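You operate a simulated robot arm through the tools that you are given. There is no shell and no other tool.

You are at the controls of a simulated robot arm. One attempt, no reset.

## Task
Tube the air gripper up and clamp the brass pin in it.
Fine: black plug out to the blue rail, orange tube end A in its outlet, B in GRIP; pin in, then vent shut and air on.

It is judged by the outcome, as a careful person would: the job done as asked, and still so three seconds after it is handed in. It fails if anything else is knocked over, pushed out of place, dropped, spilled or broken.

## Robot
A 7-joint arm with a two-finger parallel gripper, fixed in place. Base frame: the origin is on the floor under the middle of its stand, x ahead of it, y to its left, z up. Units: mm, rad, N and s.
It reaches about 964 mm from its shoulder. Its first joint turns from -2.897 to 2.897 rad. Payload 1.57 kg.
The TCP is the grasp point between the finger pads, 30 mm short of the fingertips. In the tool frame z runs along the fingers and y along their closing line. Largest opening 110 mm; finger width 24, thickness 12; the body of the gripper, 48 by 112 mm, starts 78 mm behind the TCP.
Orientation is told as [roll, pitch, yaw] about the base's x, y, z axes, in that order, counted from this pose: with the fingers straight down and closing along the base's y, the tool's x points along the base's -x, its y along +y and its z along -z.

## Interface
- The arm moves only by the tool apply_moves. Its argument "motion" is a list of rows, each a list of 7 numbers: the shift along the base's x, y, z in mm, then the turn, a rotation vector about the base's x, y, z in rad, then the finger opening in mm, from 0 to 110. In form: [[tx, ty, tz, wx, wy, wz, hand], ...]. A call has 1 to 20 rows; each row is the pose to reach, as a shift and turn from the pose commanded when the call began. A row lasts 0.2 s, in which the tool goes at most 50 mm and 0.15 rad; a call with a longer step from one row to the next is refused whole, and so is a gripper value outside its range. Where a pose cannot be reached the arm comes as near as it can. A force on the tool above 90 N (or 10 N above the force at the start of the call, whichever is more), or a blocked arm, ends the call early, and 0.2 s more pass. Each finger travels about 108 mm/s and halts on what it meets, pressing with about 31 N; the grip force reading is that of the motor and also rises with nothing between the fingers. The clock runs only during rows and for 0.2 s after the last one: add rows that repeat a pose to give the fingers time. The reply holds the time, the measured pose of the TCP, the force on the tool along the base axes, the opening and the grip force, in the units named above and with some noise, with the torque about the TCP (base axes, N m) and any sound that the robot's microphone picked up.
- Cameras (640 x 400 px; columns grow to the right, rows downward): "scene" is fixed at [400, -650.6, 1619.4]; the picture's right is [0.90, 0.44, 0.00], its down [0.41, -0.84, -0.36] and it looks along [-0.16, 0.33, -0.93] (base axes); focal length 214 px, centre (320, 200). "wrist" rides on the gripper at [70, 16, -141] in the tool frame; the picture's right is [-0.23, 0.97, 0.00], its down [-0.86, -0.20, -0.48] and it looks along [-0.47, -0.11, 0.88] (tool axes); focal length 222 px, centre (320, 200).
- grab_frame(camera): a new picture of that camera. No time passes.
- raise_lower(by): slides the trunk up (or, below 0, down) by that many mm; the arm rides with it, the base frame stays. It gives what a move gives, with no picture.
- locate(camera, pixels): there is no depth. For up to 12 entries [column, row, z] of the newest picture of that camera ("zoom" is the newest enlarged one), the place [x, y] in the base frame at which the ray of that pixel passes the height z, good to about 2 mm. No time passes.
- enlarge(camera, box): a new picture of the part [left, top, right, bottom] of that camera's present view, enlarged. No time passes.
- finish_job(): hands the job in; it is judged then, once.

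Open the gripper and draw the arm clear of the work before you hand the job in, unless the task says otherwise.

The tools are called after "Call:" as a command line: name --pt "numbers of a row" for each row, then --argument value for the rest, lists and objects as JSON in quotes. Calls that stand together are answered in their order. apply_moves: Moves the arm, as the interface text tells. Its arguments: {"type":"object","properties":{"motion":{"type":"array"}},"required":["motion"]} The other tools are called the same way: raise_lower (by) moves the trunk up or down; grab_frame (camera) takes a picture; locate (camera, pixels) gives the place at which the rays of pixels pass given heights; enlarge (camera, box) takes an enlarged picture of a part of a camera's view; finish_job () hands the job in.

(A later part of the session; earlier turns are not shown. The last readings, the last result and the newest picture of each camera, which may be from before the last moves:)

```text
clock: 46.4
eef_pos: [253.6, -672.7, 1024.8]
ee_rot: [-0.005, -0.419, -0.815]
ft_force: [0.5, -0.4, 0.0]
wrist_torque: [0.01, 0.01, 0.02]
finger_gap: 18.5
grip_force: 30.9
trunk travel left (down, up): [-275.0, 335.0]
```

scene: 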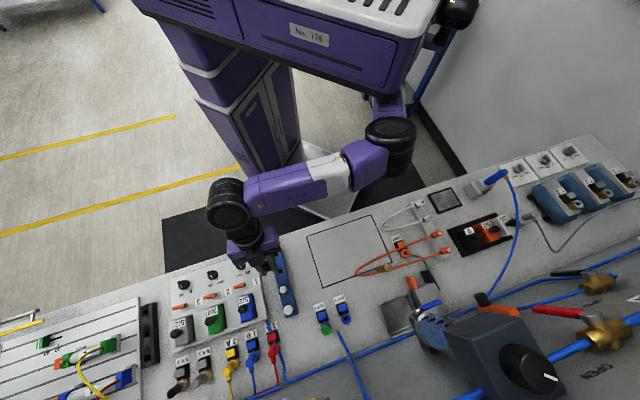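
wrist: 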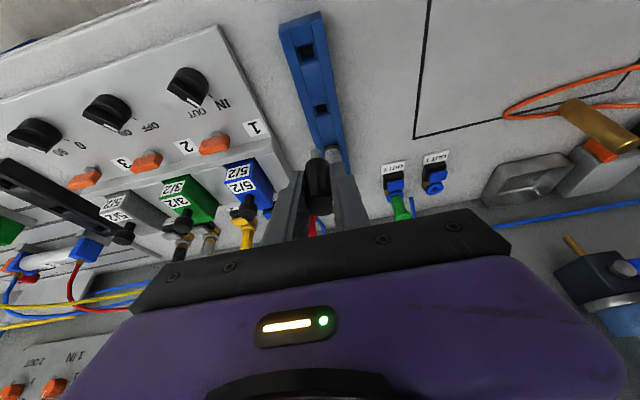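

Settled at (254.6,-672.5,1024.7). I'll fix the small orientation error and check the holes' positions in this wrist view.

Call:
apply_moves --pt "8 0 -5 0.008 0.003 0.015 10" --pt "16 -0.5 -10 0.016 0.006 0.031 10" --pt "16 -0.5 -10 0.016 0.006 0.031 10" --pt "16 -0.5 -10 0.016 0.006 0.031 10"

Call:
grab_frame --camera "wrist"

Call:
enlarge --camera "wrist" --box '[250, 0, 410, 220]'

```text
clock: 47.4
eef_pos: [266.6, -673.4, 1022.1]
ee_rot: [-0.004, -0.414, -0.786]
ft_force: [0.4, -1.1, -0.5]
wrist_torque: [0.02, -0.01, 0.0]
finger_gap: 18.6
grip_force: 31.3
trunk travel left (down, up): [-275.0, 335.0]
```

```text
taken
```

wrist: 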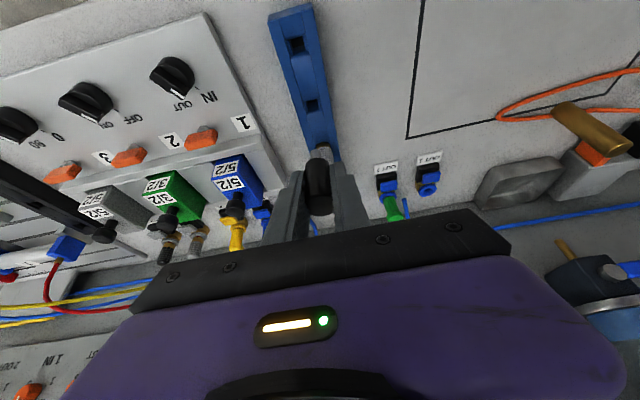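

```text
1.82 times, centred on (330, 110) of wrist
```

zoom: 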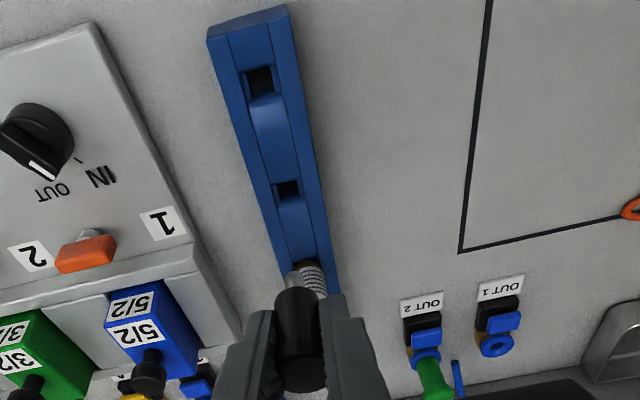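

I'll locate the two holes from this wrist picture at z≈905.

Call:
locate --camera "wrist" --pixels '[[313.5, 104.5, 905], [298.7, 44, 905], [313.5, 104.5, 895]]'

Call:
apply_moves --pt "0 0 0 0 0 0 10" --pt "0 0 0 0 0 0 10"

```text
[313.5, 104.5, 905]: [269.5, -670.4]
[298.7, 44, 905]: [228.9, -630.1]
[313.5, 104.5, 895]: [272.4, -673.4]
```

```text
clock: 48.0
eef_pos: [267.2, -672.7, 1021.5]
ee_rot: [-0.003, -0.414, -0.786]
ft_force: [-0.8, 0.9, -0.4]
wrist_torque: [-0.01, 0.01, -0.01]
finger_gap: 18.7
grip_force: 30.9
trunk travel left (down, up): [-275.0, 335.0]
```

Hole 2 is at about (270,-671.8). I'll shift slightly and descend so the stem tip is ~10 mm above the rail, then check.

Call:
apply_moves --pt "3 1 -15 0 0 0 10" --pt "3 1 -30 0 0 0 10" --pt "3 1 -45 0 0 0 10" --pt "3 1 -55 0 0 0 10" --pt "3 1 -55 0 0 0 10"

Call:
grab_frame --camera "wrist"

Call:
enlarge --camera "wrist" --box '[270, 90, 370, 220]'

Call:
enlarge --camera "scene" --box '[240, 230, 320, 300]'

```text
clock: 49.2
eef_pos: [270.4, -671.4, 967.3]
ee_rot: [-0.002, -0.414, -0.786]
ft_force: [0.0, 0.8, -0.1]
wrist_torque: [0.0, 0.0, -0.01]
finger_gap: 18.9
grip_force: 30.9
trunk travel left (down, up): [-275.0, 335.0]
```

```text
taken
```

wrist: 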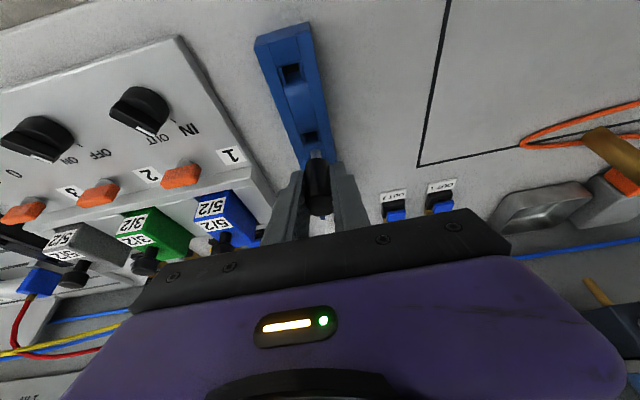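

```text
3.08 times, centred on (320, 155) of wrist
```

zoom: 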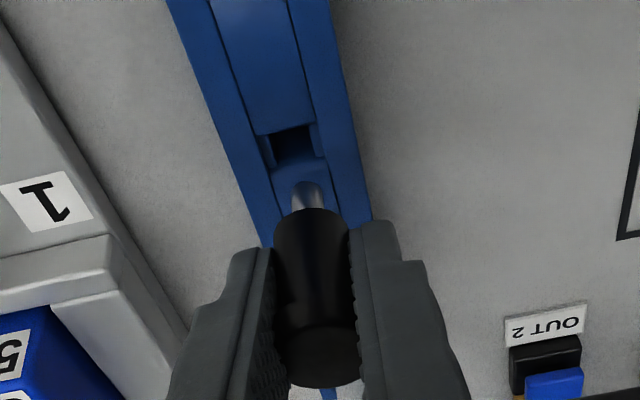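

```text
5.71 times, centred on (280, 265) of scene
```

zoom: 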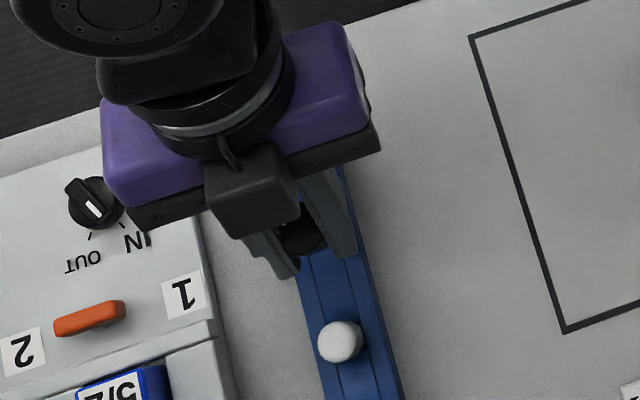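

The stem tip at zoom (310,187) still needs to shift toward the hole at (294,146); I estimate about u −2.5, v −3.5 mm. I'll shift and descend a bit for a closer check.

Call:
apply_moves --pt "-2 0.4 0 0 0 0 10" --pt "-4 0.7 -4 0 0 0 10" --pt "-4 0.7 -8 0 0 0 10" --pt "-4 0.7 -8 0 0 0 10"

Call:
grab_frame --camera "wrist"

Call:
enlarge --camera "wrist" --box '[285, 110, 349, 190]'

```text
clock: 50.2
eef_pos: [266.6, -669.6, 958.3]
ee_rot: [-0.002, -0.413, -0.786]
ft_force: [0.4, 0.1, -0.9]
wrist_torque: [0.0, -0.02, 0.0]
finger_gap: 18.5
grip_force: 31.2
trunk travel left (down, up): [-275.0, 335.0]
```

```text
taken
```

wrist: 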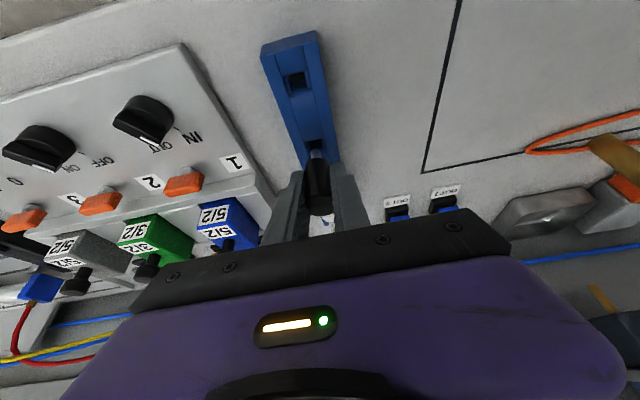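

```text
5.00 times, centred on (317, 150) of wrist
```

zoom: 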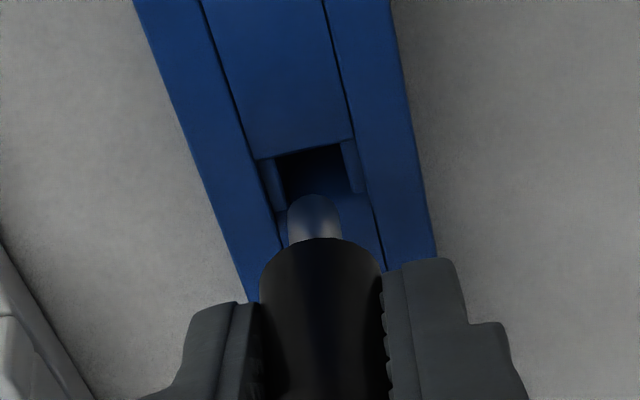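

The columns line up; whether the stem lines up lengthwise depends on the exact rail height. I'll descend 4 mm more and re-check visually and by force.

Call:
apply_moves --pt "0 0 -2 0 0 0 10" --pt "0 0 -4 0 0 0 10" --pt "0 0 -4 0 0 0 10"

Call:
enlarge --camera "wrist" --box '[285, 110, 349, 190]'

```text
clock: 51.0
eef_pos: [265.6, -670.2, 954.8]
ee_rot: [-0.003, -0.413, -0.785]
ft_force: [0.8, 0.3, -0.3]
wrist_torque: [0.0, -0.01, 0.02]
finger_gap: 18.6
grip_force: 31.2
trunk travel left (down, up): [-275.0, 335.0]
```

```text
5.00 times, centred on (317, 150) of wrist
```

zoom: 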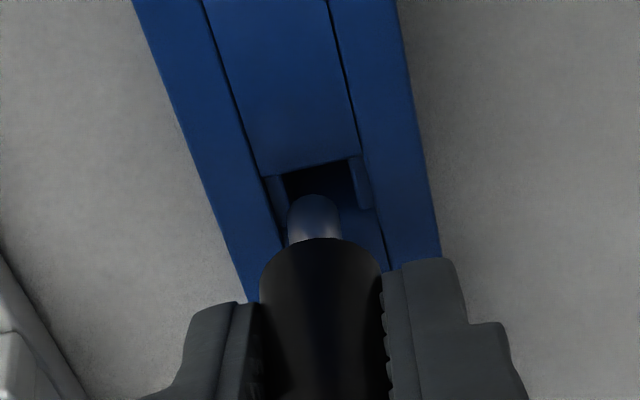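

No contact yet and the hole is converging on the stem. Another 4 mm down.

Call:
apply_moves --pt "0 0 -2 0 0 0 10" --pt "0 0 -4 0 0 0 10" --pt "0 0 -4 0 0 0 10"

Call:
enlarge --camera "wrist" --box '[285, 110, 349, 190]'

```text
clock: 51.8
eef_pos: [264.5, -670.4, 949.8]
ee_rot: [-0.001, -0.414, -0.787]
ft_force: [0.8, -0.3, -1.2]
wrist_torque: [0.01, 0.02, 0.0]
finger_gap: 18.4
grip_force: 31.1
trunk travel left (down, up): [-275.0, 335.0]
```

```text
5.00 times, centred on (317, 150) of wrist
```

zoom: 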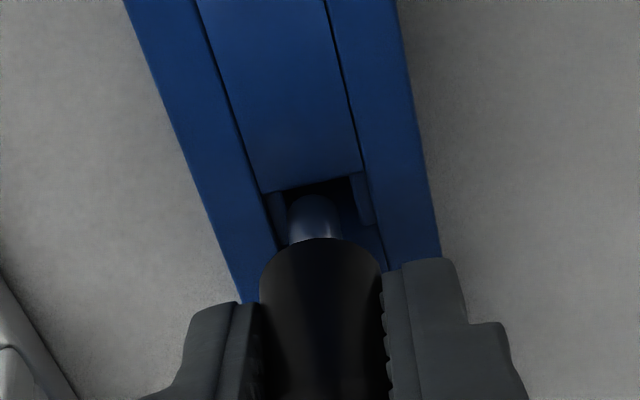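

The stem now overlies the hole. Continue down 3 mm at a time watching force.

Call:
apply_moves --pt "0 0 -1.5 0 0 0 10" --pt "0 0 -3 0 0 0 10" --pt "0 0 -3 0 0 0 10"

Call:
enlarge --camera "wrist" --box '[285, 110, 349, 190]'

```text
clock: 52.6
eef_pos: [267.0, -670.9, 947.9]
ee_rot: [-0.002, -0.413, -0.786]
ft_force: [1.4, -2.6, 2.6]
wrist_torque: [-0.09, -0.07, 0.0]
finger_gap: 18.6
grip_force: 31.0
trunk travel left (down, up): [-275.0, 335.0]
```

```text
5.00 times, centred on (317, 150) of wrist
```

zoom: 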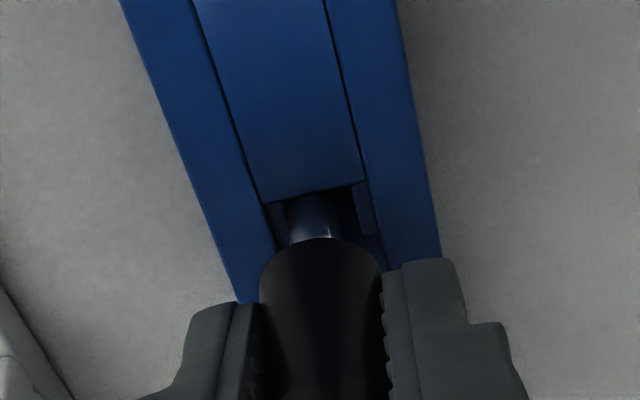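

Light contact: the tool is pushed outward (+v ~2.8 N), so I'll shift +v by ~1 mm and continue down.

Call:
apply_moves --pt "0.7 -0.7 0 0 0 0 10" --pt "0.7 -0.7 -1.5 0 0 0 10" --pt "0.7 -0.7 -3 0 0 0 10" --pt "0.7 -0.7 -3 0 0 0 10"

Call:
enlarge --camera "wrist" --box '[285, 110, 349, 190]'

```text
clock: 53.6
eef_pos: [266.9, -669.5, 943.2]
ee_rot: [0.0, -0.413, -0.784]
ft_force: [8.9, -7.6, -0.3]
wrist_torque: [-0.36, -0.36, -0.01]
finger_gap: 18.7
grip_force: 30.9
trunk travel left (down, up): [-275.0, 335.0]
```

```text
5.00 times, centred on (317, 150) of wrist
```

zoom: 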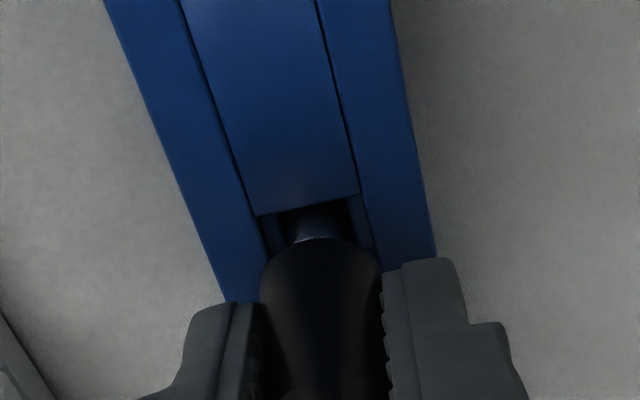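

The stem is inside the hole (lateral force at 43 mm below the TCP), being pushed outward. I'll shift outward 1.5–2 mm and go further down.

Call:
apply_moves --pt "0.7 -0.7 0 0 0 0 10" --pt "1.4 -1.4 0 0 0 0 10" --pt "1.4 -1.4 0 0 0 0 10"

```text
clock: 54.4
eef_pos: [265.6, -670.6, 943.3]
ee_rot: [-0.002, -0.412, -0.788]
ft_force: [4.1, -1.5, -0.9]
wrist_torque: [-0.09, -0.13, 0.0]
finger_gap: 18.4
grip_force: 30.8
trunk travel left (down, up): [-275.0, 335.0]
```

Side load dropped to ~4 N. A bit more outward and continue down in small steps.

Call:
apply_moves --pt "0.6 -0.4 0 0 0 0 10" --pt "0.6 -0.4 -2 0 0 0 10" --pt "0.6 -0.4 -4 0 0 0 10" --pt "0.6 -0.4 -4 0 0 0 10"

Call:
enlarge --camera "wrist" --box '[285, 110, 349, 190]'

```text
clock: 55.4
eef_pos: [269.2, -672.2, 940.7]
ee_rot: [-0.003, -0.41, -0.784]
ft_force: [0.1, 0.3, 0.1]
wrist_torque: [0.01, 0.0, -0.04]
finger_gap: 18.5
grip_force: 31.0
trunk travel left (down, up): [-275.0, 335.0]
```

```text
5.00 times, centred on (317, 150) of wrist
```

zoom: 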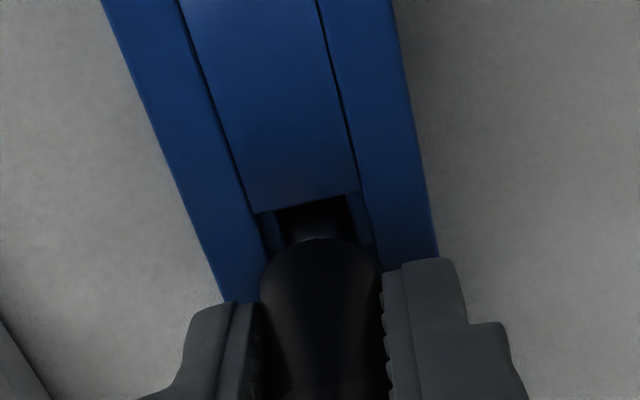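

Force-free at z=940.7 with the stem in the hole. Continue down until the body seats.

Call:
apply_moves --pt "0 0 -2 0 0 0 10" --pt "0 0 -4 0 0 0 10" --pt "0 0 -6 0 0 0 10" --pt "0 0 -6 0 0 0 10"

Call:
enlarge --camera "wrist" --box '[285, 110, 349, 190]'

```text
clock: 56.4
eef_pos: [268.8, -673.1, 934.8]
ee_rot: [-0.003, -0.415, -0.784]
ft_force: [0.2, -0.1, 1.1]
wrist_torque: [0.03, 0.03, 0.02]
finger_gap: 18.4
grip_force: 31.1
trunk travel left (down, up): [-275.0, 335.0]
```

```text
5.00 times, centred on (317, 150) of wrist
```

zoom: 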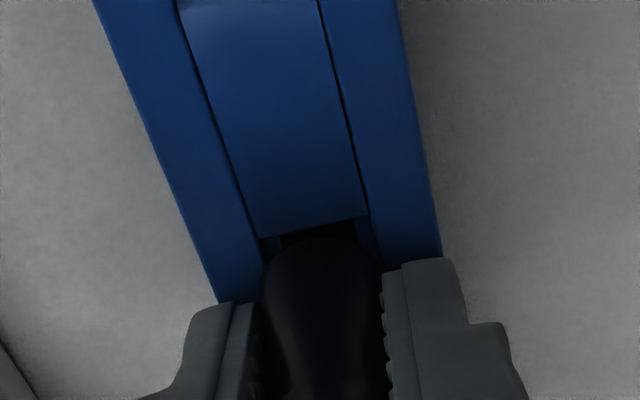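

Still free at z=934.8, so the rail is a bit lower than thought. Continue down gently.

Call:
apply_moves --pt "0 0 -2 0 0 0 10" --pt "0 0 -4 0 0 0 10" --pt "0 0 -6 0 0 0 10" --pt "0 0 -6 0 0 0 10"

Call:
enlarge --camera "wrist" --box '[270, 90, 370, 220]'

Call:
enlarge --camera "scene" --box '[256, 240, 320, 290]'

```text
clock: 57.4
eef_pos: [267.9, -674.3, 934.7]
ee_rot: [-0.008, -0.42, -0.783]
ft_force: [4.2, 6.4, 53.9]
wrist_torque: [0.58, -0.62, -0.26]
finger_gap: 18.6
grip_force: 30.9
trunk travel left (down, up): [-275.0, 335.0]
```

```text
3.08 times, centred on (320, 155) of wrist
```

zoom: 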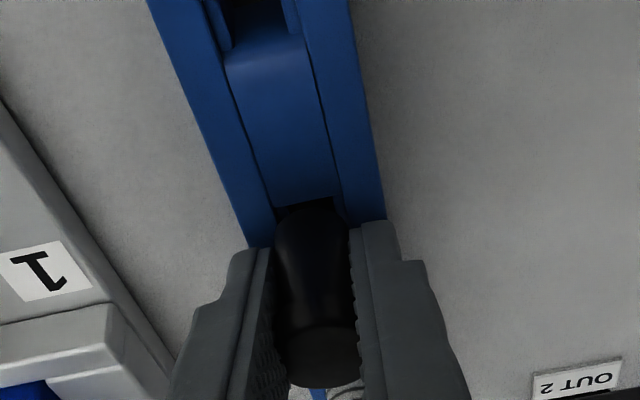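

```text
8.00 times, centred on (288, 265) of scene
```

zoom: 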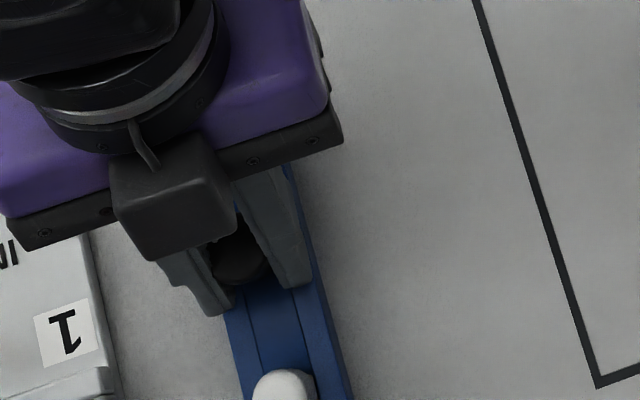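

54 N upward at z≈934.7 — the plug body is seated on the rail. I'll relieve the pressing force and then open the fingers.

Call:
apply_moves --pt "0 0 3 0 0 0 10" --pt "0 0 5.5 0 0 0 10" --pt "0 0 5.5 0 0 0 10"

Call:
apply_moves --pt "0 0 0 0 0 0 22" --pt "0 0 0 0 0 0 30" --pt "0 0 0 0 0 0 34" --pt "0 0 0 0 0 0 34"

Call:
enlarge --camera "wrist" --box '[270, 90, 370, 220]'

```text
clock: 58.2
eef_pos: [268.2, -673.9, 934.6]
ee_rot: [-0.003, -0.414, -0.785]
ft_force: [4.1, -7.4, 26.3]
wrist_torque: [-0.05, -0.32, 0.19]
finger_gap: 18.5
grip_force: 30.9
trunk travel left (down, up): [-275.0, 335.0]
```

```text
clock: 59.2
eef_pos: [268.4, -673.2, 935.3]
ee_rot: [-0.003, -0.413, -0.788]
ft_force: [-5.8, -13.8, 21.6]
wrist_torque: [-0.23, -0.08, -0.28]
finger_gap: 22.1
grip_force: 0.1
trunk travel left (down, up): [-275.0, 335.0]
```

```text
3.08 times, centred on (320, 155) of wrist
```

zoom: 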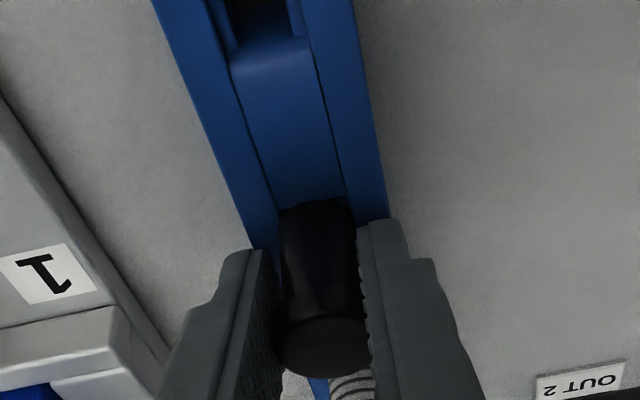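

The finger tips were actually resting on the rail's raised sides (z≈902), and opening stalled at 22 mm. I'll lift 3 mm to unload the tips, then open further.

Call:
apply_moves --pt "0 0 2 0 0 0 22" --pt "0 0 4 0 0 0 26" --pt "0 0 4 0 0 0 34" --pt "0 0 4 0 0 0 34"

Call:
enlarge --camera "wrist" --box '[270, 90, 370, 220]'

```text
clock: 60.2
eef_pos: [266.9, -672.8, 937.6]
ee_rot: [-0.002, -0.413, -0.786]
ft_force: [-0.3, -0.6, 0.0]
wrist_torque: [0.0, -0.01, 0.01]
finger_gap: 33.9
grip_force: 0.1
trunk travel left (down, up): [-275.0, 335.0]
```

```text
3.08 times, centred on (320, 155) of wrist
```

zoom: 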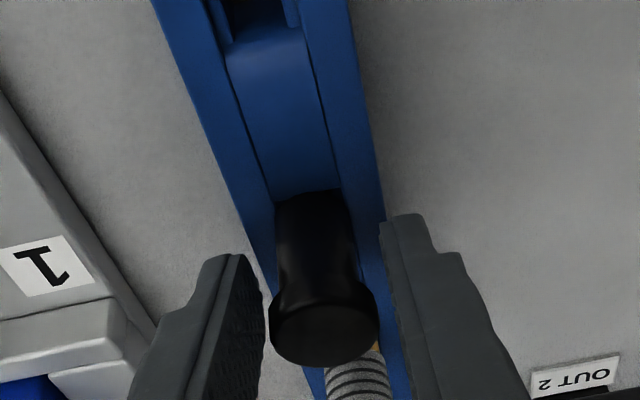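

The fingers are free and the plug stands in the rail. I'll raise the hand and inspect the plug's seating.

Call:
apply_moves --pt "0 0 10 0 0 0 38" --pt "0 0 30 0 0 0 48" --pt "0 0 60 0 0 0 48" --pt "0 0 90 0 0 0 48"

Call:
grab_frame --camera "wrist"

Call:
enlarge --camera "wrist" --box '[270, 60, 370, 190]'

Call:
enlarge --camera "scene" --box '[256, 240, 320, 290]'

```text
clock: 61.2
eef_pos: [267.3, -672.2, 1024.7]
ee_rot: [0.0, -0.409, -0.786]
ft_force: [0.1, 0.3, -0.2]
wrist_torque: [0.02, 0.03, -0.02]
finger_gap: 48.3
grip_force: 0.0
trunk travel left (down, up): [-275.0, 335.0]
```

```text
taken
```

wrist: 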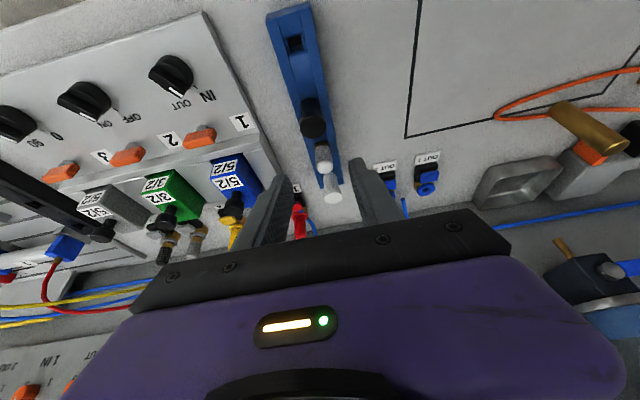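

```text
3.08 times, centred on (320, 125) of wrist
```

zoom: 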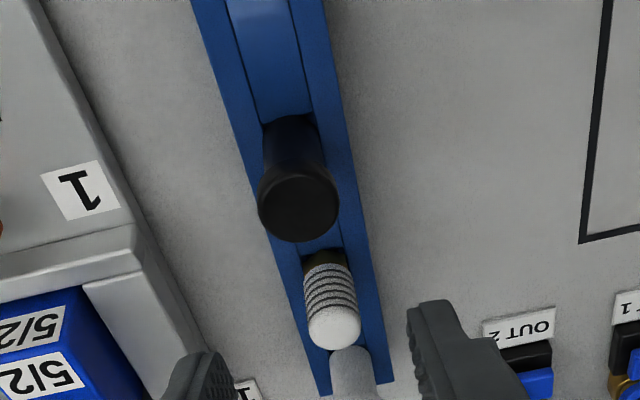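

```text
8.00 times, centred on (288, 265) of scene
```

zoom: 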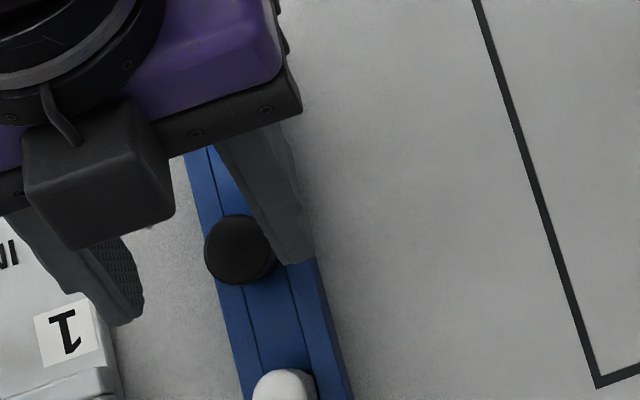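

The plug is standing in the rail like its neighbours. Quick check of its head height by triangulation.

Call:
locate --camera "wrist" --pixels '[[313.5, 126.6, 920], [313.5, 126.6, 930], [313.5, 126.6, 940]]'

Call:
locate --camera "scene" --pixels '[[278, 271.25, 920], [278, 271.25, 930], [278, 271.25, 940]]'

```text
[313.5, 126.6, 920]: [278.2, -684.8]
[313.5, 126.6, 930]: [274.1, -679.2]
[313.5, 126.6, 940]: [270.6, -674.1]
```

```text
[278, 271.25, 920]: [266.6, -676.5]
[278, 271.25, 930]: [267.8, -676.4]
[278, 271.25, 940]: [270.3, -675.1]
```

Head top z≈938 at (270,-675): properly seated. Next is the pin (before the tube, since the tube will sweep that area). I'll take precise scene zooms of the pin and air gripper.

Call:
enlarge --camera "scene" --box '[364, 250, 444, 300]'

Call:
enlarge --camera "scene" --box '[396, 262, 444, 302]'

Call:
enlarge --camera "scene" --box '[370, 250, 402, 280]'

```text
8.00 times, centred on (404, 275) of scene
```

zoom: 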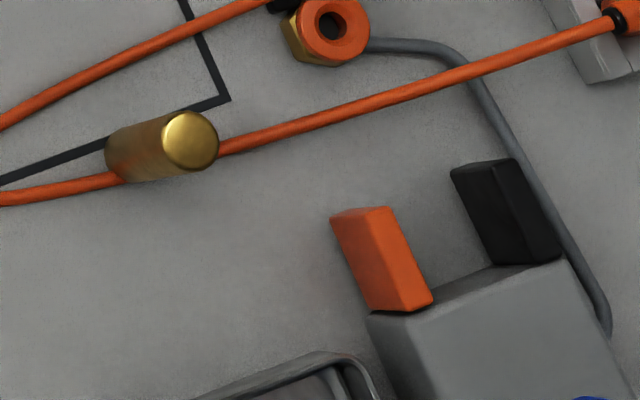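

```text
10.00 times, centred on (420, 282) of scene
```

zoom: 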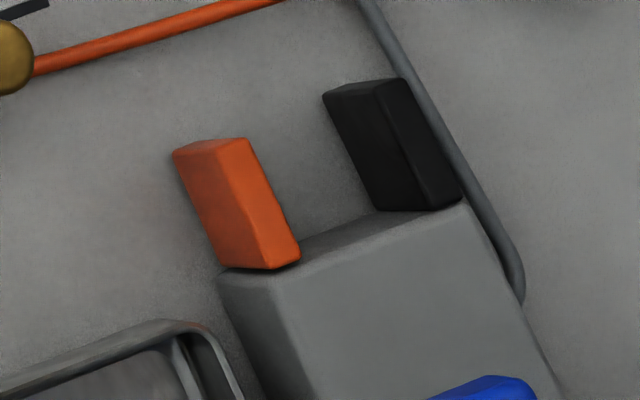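

```text
13.33 times, centred on (386, 265) of scene
```

zoom: 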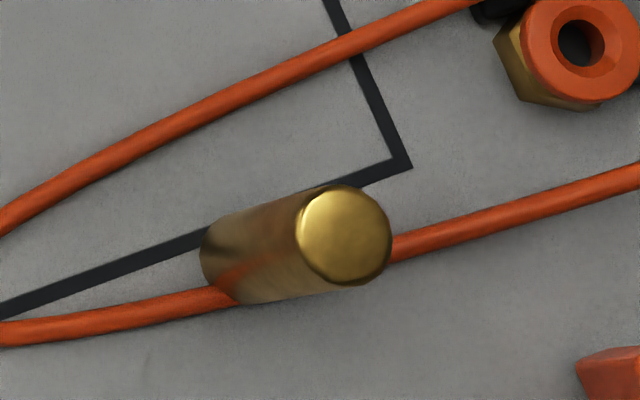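

The pin stands inside the tube loop, touching the B-leg; the jaws are ~30 mm tall blocks with tops at z≈904. I'll locate the inner jaw edges and pin top.

Call:
locate --camera "scene" --pixels '[[413, 276, 904], [425.5, 270, 904], [418, 287.5, 904], [430, 283, 904], [387.9, 267.6, 960], [380.4, 269.6, 876], [409.5, 277, 904], [428.5, 269.8, 904], [434.5, 302.5, 905], [413.5, 309, 905]]'

Call:
grab_frame --camera "scene"

```text
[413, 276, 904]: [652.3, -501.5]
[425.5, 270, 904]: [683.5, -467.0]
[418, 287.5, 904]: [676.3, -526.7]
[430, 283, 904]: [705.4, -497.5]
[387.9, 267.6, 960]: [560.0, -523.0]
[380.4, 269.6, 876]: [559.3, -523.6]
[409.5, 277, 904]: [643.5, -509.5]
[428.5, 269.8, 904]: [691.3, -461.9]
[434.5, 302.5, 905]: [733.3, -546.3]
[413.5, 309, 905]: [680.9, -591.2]
```

```text
taken
```

scene: 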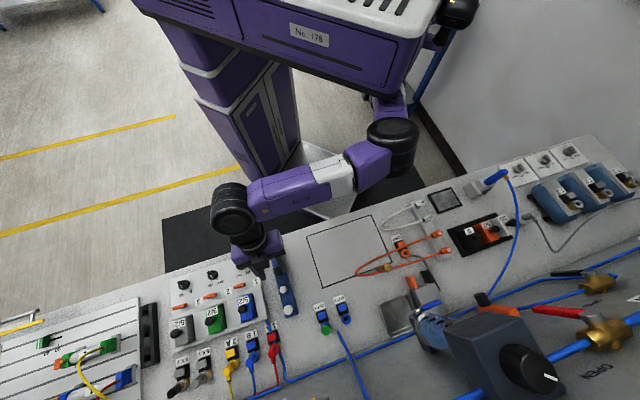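

Pin axis at (559.7,-523.3); jaw gap is ~44 mm centred at u≈128.7, so the pin target is ≈(680.7,-498.7). I'll move above the pin.

Call:
apply_moves --pt "37 19 6 0 0 0 50" --pt "74 38 6 0 0 0 50" --pt "111 57 6 0 0 0 50" --pt "148 76 6 0 0 0 50" --pt "185 95 6 0 0 0 50" --pt "222 114 6 0 0 0 50" --pt "259 133 6 0 0 0 50" --pt "292 149 6 0 0 0 50" --pt "292 149 6 0 0 0 50" --pt "292 149 6 0 0 0 50"

Call:
grab_frame --camera "wrist"

Call:
grab_frame --camera "scene"

```text
clock: 63.4
eef_pos: [558.6, -526.0, 1035.2]
ee_rot: [-0.002, -0.414, -0.784]
ft_force: [0.5, -0.3, 0.1]
wrist_torque: [-0.03, 0.0, 0.01]
finger_gap: 50.3
grip_force: 0.0
trunk travel left (down, up): [-275.0, 335.0]
```

```text
taken
```

wrist: 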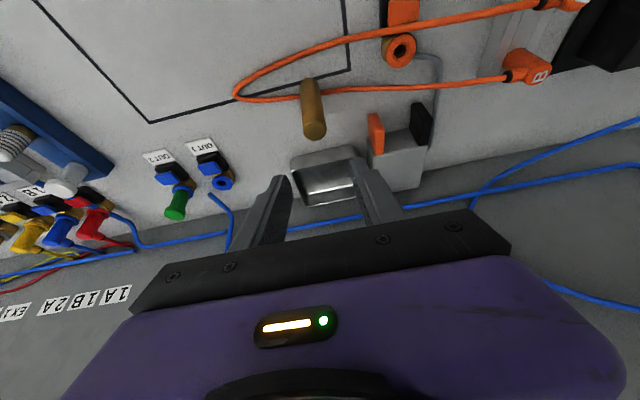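

```text
taken
```

scene: 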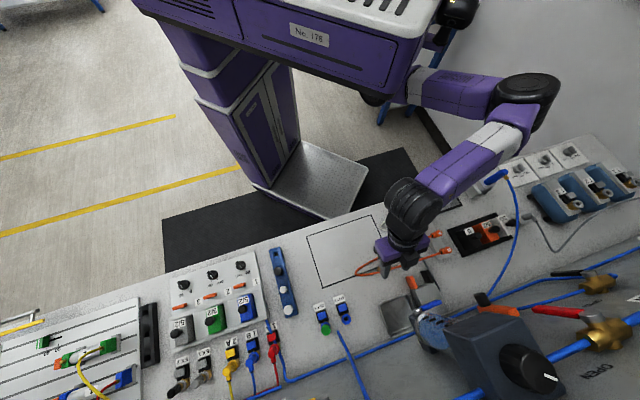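

The pin top is at wrist (315,132), directly below the fingers. Zooming to verify the alignment and the tube's position.

Call:
enlarge --camera "wrist" --box '[260, 50, 380, 200]'

Call:
locate --camera "wrist" --pixels '[[315, 131, 960], [373.5, 116, 904], [419, 106, 904], [400, 46, 899]]'

```text
2.67 times, centred on (320, 125) of wrist
```

zoom: 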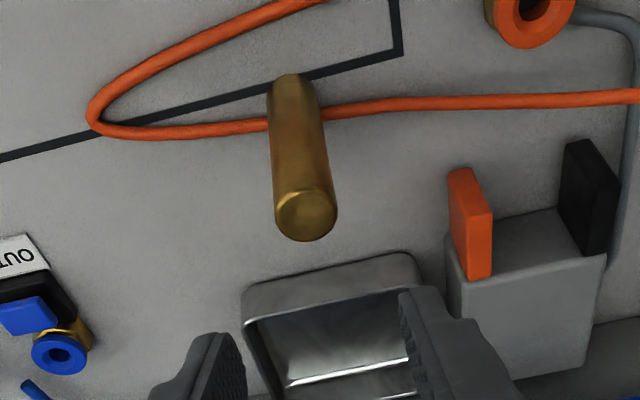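

```text
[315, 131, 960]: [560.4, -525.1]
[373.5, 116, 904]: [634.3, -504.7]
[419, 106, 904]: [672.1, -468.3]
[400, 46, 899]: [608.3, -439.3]
```

I want to be sure how the jaws are oriented, so I'll triangulate the jaw's far end as well.

Call:
enlarge --camera "wrist" --box '[360, 90, 440, 190]'

Call:
locate --camera "wrist" --pixels '[[380, 154, 880], [380, 154, 910], [380, 154, 940], [374.3, 113.75, 880], [374.3, 113.75, 910], [374.3, 113.75, 940], [408, 145.5, 880], [408, 145.5, 940]]'

Call:
locate --camera "scene" --pixels '[[416, 288.7, 880], [416, 288.7, 910], [416, 288.7, 940], [409.5, 277, 880], [409.5, 277, 910], [409.5, 277, 940]]'

```text
4.00 times, centred on (400, 140) of wrist
```

zoom: 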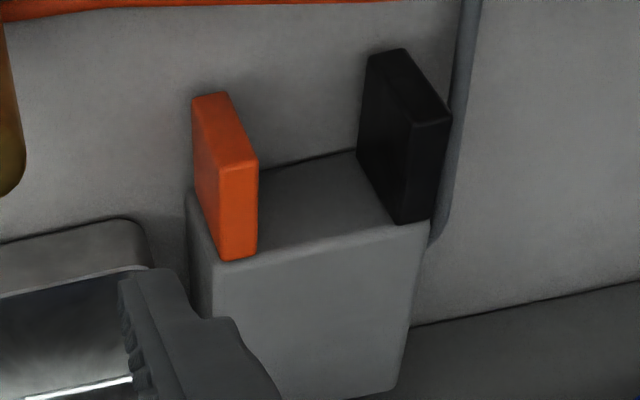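

```text
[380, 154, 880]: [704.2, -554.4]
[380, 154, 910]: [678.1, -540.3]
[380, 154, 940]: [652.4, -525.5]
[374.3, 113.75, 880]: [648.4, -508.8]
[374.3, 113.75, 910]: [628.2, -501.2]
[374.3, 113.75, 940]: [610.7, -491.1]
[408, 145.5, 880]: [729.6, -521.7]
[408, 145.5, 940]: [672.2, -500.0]
```

```text
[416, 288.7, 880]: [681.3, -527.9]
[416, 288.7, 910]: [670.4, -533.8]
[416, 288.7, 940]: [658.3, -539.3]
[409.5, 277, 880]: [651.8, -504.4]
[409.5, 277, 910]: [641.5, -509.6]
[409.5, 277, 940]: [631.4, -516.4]
```

The jaws turn out to be ~36 mm tall slabs with tops near z≈917. I'll locate their top inner corners at that height in both views.

Call:
locate --camera "wrist" --pixels '[[384.5, 130, 917], [384.5, 154.5, 917], [423, 120, 917], [420, 145.5, 917], [375.5, 132, 917], [374.5, 155, 917]]'

Call:
locate --camera "scene" --pixels '[[413, 276, 917], [418, 287.5, 917], [425.5, 270, 917], [429.8, 282.8, 917], [409.5, 277, 917], [414.8, 288.8, 917]]'

```text
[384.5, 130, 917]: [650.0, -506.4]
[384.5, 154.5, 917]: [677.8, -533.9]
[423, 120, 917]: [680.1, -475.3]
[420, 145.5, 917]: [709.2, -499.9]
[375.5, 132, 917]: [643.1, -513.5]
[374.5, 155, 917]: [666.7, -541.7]
```

```text
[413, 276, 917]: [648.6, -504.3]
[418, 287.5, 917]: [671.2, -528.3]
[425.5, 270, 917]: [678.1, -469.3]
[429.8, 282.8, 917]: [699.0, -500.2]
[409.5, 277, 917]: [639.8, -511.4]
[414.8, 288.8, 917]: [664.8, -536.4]
```

Jaw gap centre u≈123.5, v≈816–852, so the pin target is (677,-502.5). To keep fingertips above the jaw tops I'll grip the pin high (TCP z≈955 while it stands). Descending over the pin now.

Call:
apply_moves --pt "1.4 1.8 -20 0 0 0 50" --pt "1.4 1.8 -40 0 0 0 50" --pt "1.4 1.8 -60 0 0 0 50" --pt "1.4 1.8 -80 0 0 0 50" --pt "1.4 1.8 -80 0 0 0 50"

Call:
enlarge --camera "wrist" --box '[240, 80, 400, 220]'

```text
clock: 64.6
eef_pos: [563.0, -522.2, 954.7]
ee_rot: [-0.003, -0.414, -0.785]
ft_force: [-0.3, -0.1, 0.6]
wrist_torque: [-0.05, -0.02, 0.03]
finger_gap: 50.0
grip_force: 0.0
trunk travel left (down, up): [-275.0, 335.0]
```

```text
2.86 times, centred on (320, 150) of wrist
```

zoom: 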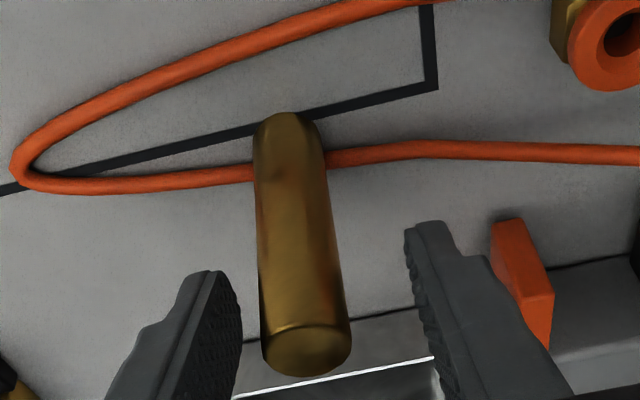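

In the image the pin sits left of the finger midpoint (about 6 mm toward −u). I'll shift −u by ~5 mm and re-check before closing.

Call:
apply_moves --pt "-1.8 -1.8 0 0 0 0 50" --pt "-3.5 -3.5 0 0 0 0 50" --pt "-3.5 -3.5 0 0 0 0 50"

Call:
enlarge --camera "wrist" --box '[240, 80, 400, 220]'

```text
clock: 65.4
eef_pos: [559.0, -525.4, 955.3]
ee_rot: [-0.001, -0.415, -0.785]
ft_force: [0.2, -0.6, -0.4]
wrist_torque: [0.02, -0.01, -0.03]
finger_gap: 50.1
grip_force: 0.1
trunk travel left (down, up): [-275.0, 335.0]
```

```text
2.86 times, centred on (320, 150) of wrist
```

zoom: 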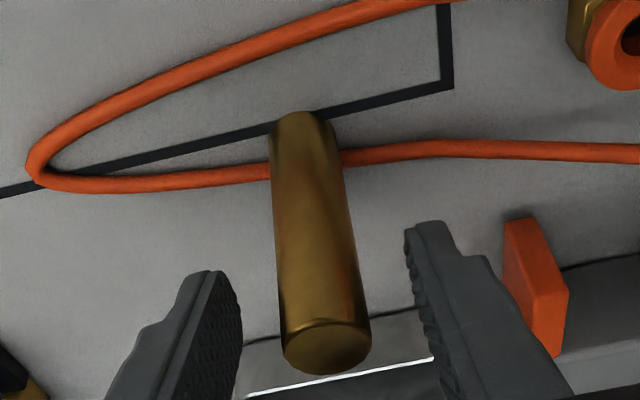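

Now it's centred to about 1 mm. I'll nudge another 0.7 mm and close on the pin.

Call:
apply_moves --pt "-0.5 -0.5 0 0 0 0 40" --pt "-0.5 -0.5 0 0 0 0 30" --pt "-0.5 -0.5 0 0 0 0 24" --pt "-0.5 -0.5 0 0 0 0 18" --pt "-0.5 -0.5 0 0 0 0 12" --pt "-0.5 -0.5 0 0 0 0 12"

Call:
enlarge --camera "wrist" --box '[240, 80, 400, 220]'

```text
clock: 66.8
eef_pos: [558.2, -526.4, 953.9]
ee_rot: [-0.002, -0.415, -0.784]
ft_force: [-0.6, 0.2, 0.3]
wrist_torque: [0.0, 0.03, 0.0]
finger_gap: 21.1
grip_force: 30.7
trunk travel left (down, up): [-275.0, 335.0]
```

```text
2.86 times, centred on (320, 150) of wrist
```

zoom: 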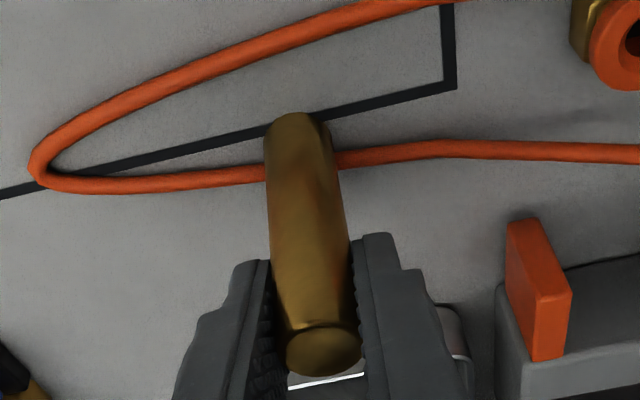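

Pin gripped (21.1 mm). Lifting it straight up by 70 mm.

Call:
apply_moves --pt "0 0 5 0 0 0 12" --pt "0 0 15 0 0 0 12" --pt "0 0 35 0 0 0 12" --pt "0 0 55 0 0 0 12" --pt "0 0 70 0 0 0 12" --pt "0 0 70 0 0 0 12"

Call:
grab_frame --camera "wrist"

Call:
enlarge --camera "scene" --box '[340, 220, 460, 300]'

```text
clock: 68.2
eef_pos: [559.6, -526.4, 1024.6]
ee_rot: [-0.004, -0.411, -0.787]
ft_force: [-0.1, -1.0, -0.9]
wrist_torque: [-0.02, 0.02, 0.01]
finger_gap: 21.3
grip_force: 31.5
trunk travel left (down, up): [-275.0, 335.0]
```

```text
taken
```

wrist: 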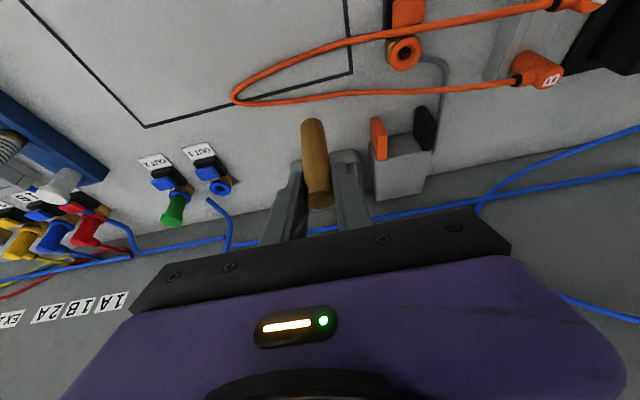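

```text
5.00 times, centred on (400, 260) of scene
```

zoom: 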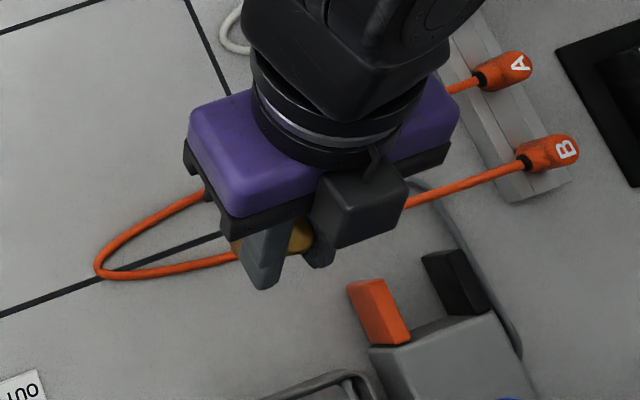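

The pin is lifted cleanly, the tube undisturbed. I'll move it over the jaw gap at (677,-502.5), keeping z≈1024.

Call:
apply_moves --pt "30 6 0 0 0 0 12" --pt "60 12 0 0 0 0 12" --pt "90 18 0 0 0 0 12" --pt "118 24 0 0 0 0 12" --pt "118 24 0 0 0 0 12" --pt "118 24 0 0 0 0 12"

Call:
grab_frame --camera "wrist"

Call:
enlarge --camera "wrist" --box '[240, 60, 400, 220]'

Call:
grab_frame --camera "scene"

```text
clock: 69.6
eef_pos: [675.6, -498.9, 1023.5]
ee_rot: [-0.002, -0.414, -0.786]
ft_force: [-0.8, 0.1, -1.5]
wrist_torque: [-0.03, -0.04, 0.01]
finger_gap: 20.8
grip_force: 31.0
trunk travel left (down, up): [-275.0, 335.0]
```

```text
taken
```

wrist: 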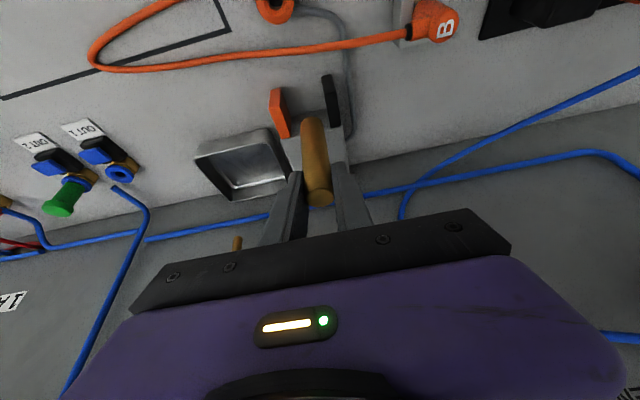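

```text
2.50 times, centred on (320, 140) of wrist
```

zoom: 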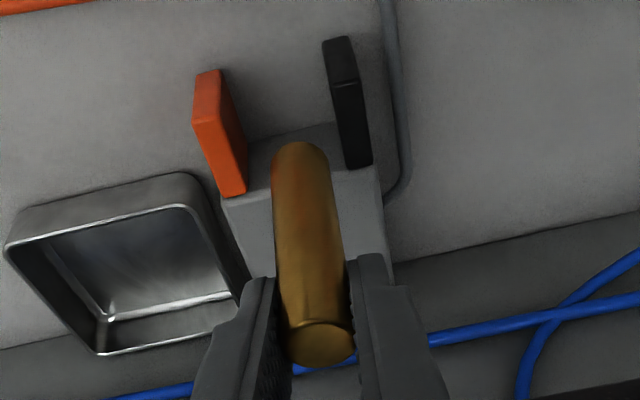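

```text
taken
```

scene: 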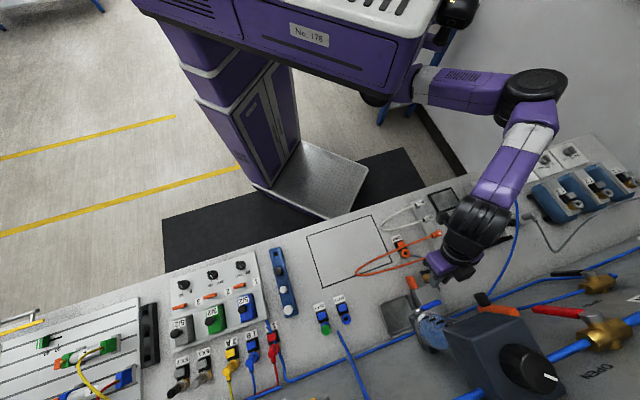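

The pin is nearly over the gap; I estimate a needed shift of u −2.4, v +5 mm. I'll apply it and lower partway (pin bottom still above the jaw tops), then check.

Call:
apply_moves --pt "1.8 -5.2 -5 0 0 0 12" --pt "1.8 -5.2 -14 0 0 0 12" --pt "1.8 -5.2 -22 0 0 0 12" --pt "1.8 -5.2 -22 0 0 0 12"

Call:
grab_frame --camera "wrist"

Call:
enlarge --camera "wrist" --box '[260, 80, 380, 200]'

Call:
enlarge --camera "scene" --box '[390, 240, 490, 310]'

```text
clock: 70.6
eef_pos: [677.7, -506.8, 1001.9]
ee_rot: [-0.002, -0.413, -0.786]
ft_force: [0.2, -0.6, -1.0]
wrist_torque: [0.0, -0.03, -0.02]
finger_gap: 20.8
grip_force: 31.5
trunk travel left (down, up): [-275.0, 335.0]
```

```text
taken
```

wrist: 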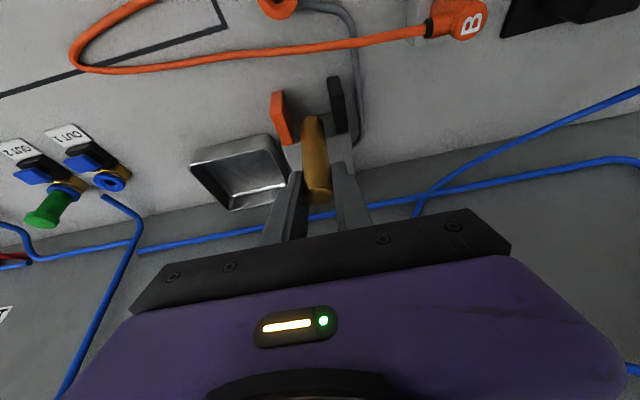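

```text
3.33 times, centred on (320, 140) of wrist
```

zoom: 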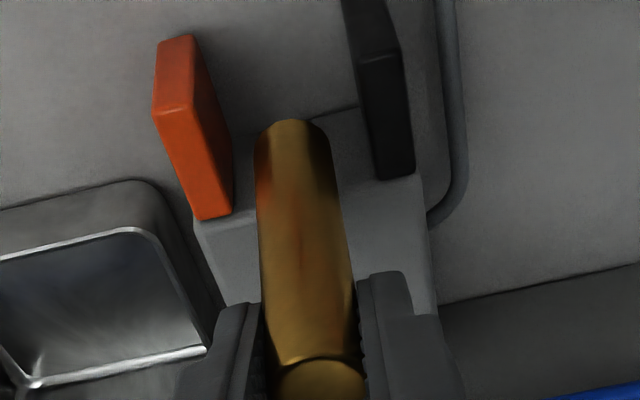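

```text
5.71 times, centred on (440, 275) of scene
```

zoom: 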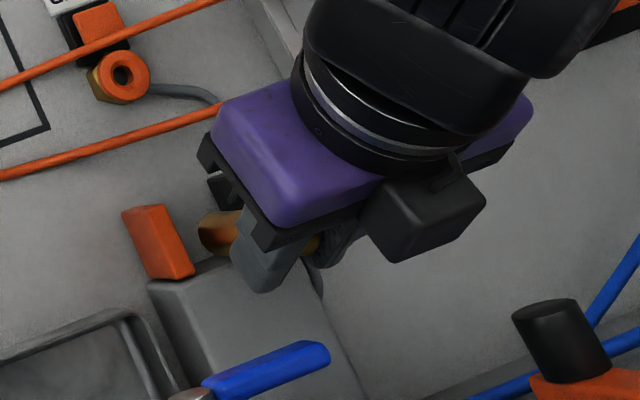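

Pin bottom centre is at (292,150) and the gap centre will be at about (291,155) at that level – well aligned. Lowering between the jaws.

Call:
apply_moves --pt "1 -1 -10 0 0 0 12" --pt "1 -1 -20 0 0 0 12" --pt "1 -1 -30 0 0 0 12" --pt "1 -1 -38 0 0 0 12" --pt "1 -1 -38 0 0 0 12"

Call:
grab_frame --camera "wrist"

Call:
enlarge --camera "wrist" --box '[260, 80, 380, 200]'

```text
clock: 71.8
eef_pos: [677.9, -509.4, 964.9]
ee_rot: [-0.001, -0.414, -0.785]
ft_force: [0.4, -0.4, -1.0]
wrist_torque: [0.0, -0.04, -0.05]
finger_gap: 20.7
grip_force: 31.0
trunk travel left (down, up): [-275.0, 335.0]
```

```text
taken
```

wrist: 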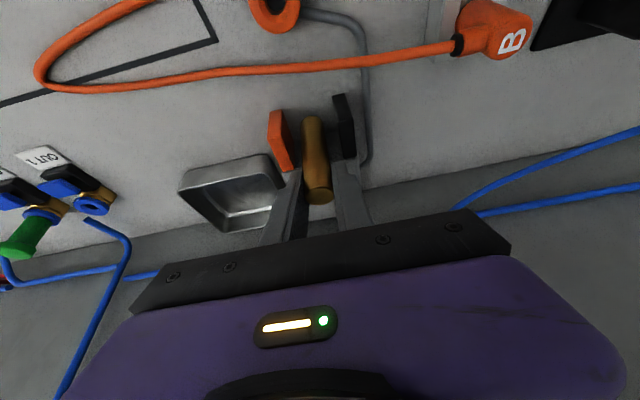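

```text
3.33 times, centred on (320, 140) of wrist
```

zoom: 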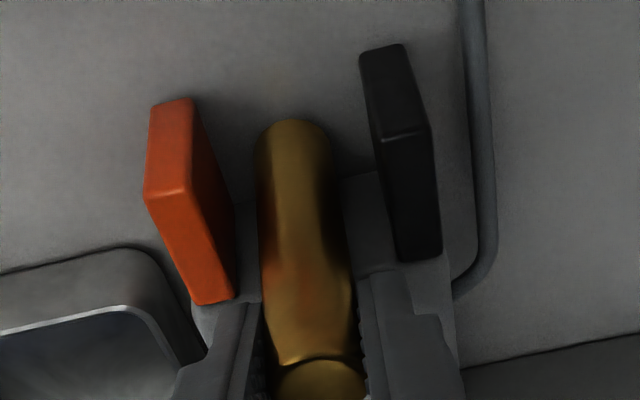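

The pin is between the jaws, well centred. Lowering the last ~10 mm gently until it touches the bench.

Call:
apply_moves --pt "0 0 -3 0 0 0 12" --pt "0 0 -6 0 0 0 12" --pt "0 0 -8 0 0 0 12" --pt "0 0 -8 0 0 0 12"

```text
clock: 72.8
eef_pos: [679.1, -508.0, 958.4]
ee_rot: [-0.002, -0.419, -0.786]
ft_force: [2.1, -1.3, 21.6]
wrist_torque: [0.04, -0.07, -0.13]
finger_gap: 21.0
grip_force: 30.9
trunk travel left (down, up): [-275.0, 335.0]
```

Contact at z≈958 with 22 N. I'll look at what is touching before releasing.

Call:
enlarge --camera "wrist" --box '[270, 90, 370, 200]'

Call:
enlarge --camera "scene" --box '[395, 255, 459, 305]'

```text
3.64 times, centred on (320, 145) of wrist
```

zoom: 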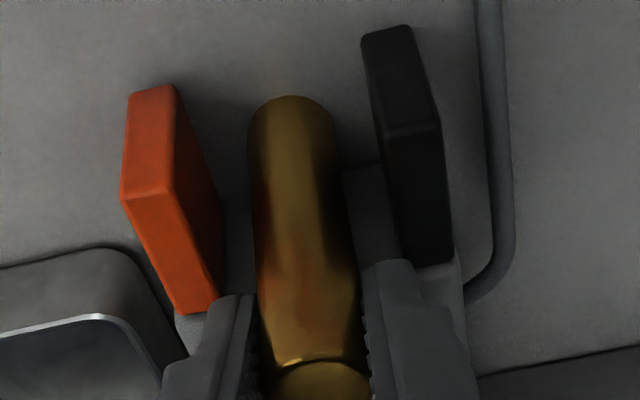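

```text
8.00 times, centred on (427, 280) of scene
```

zoom: 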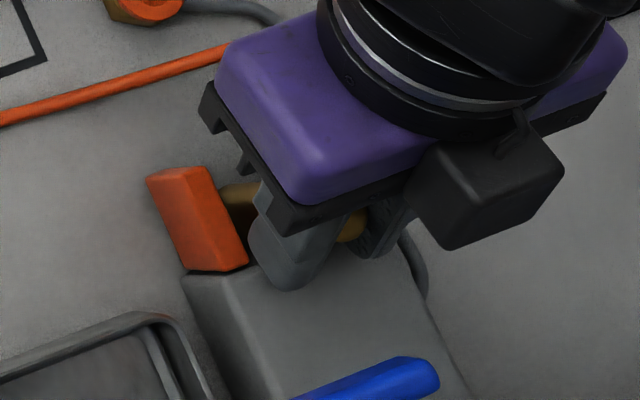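

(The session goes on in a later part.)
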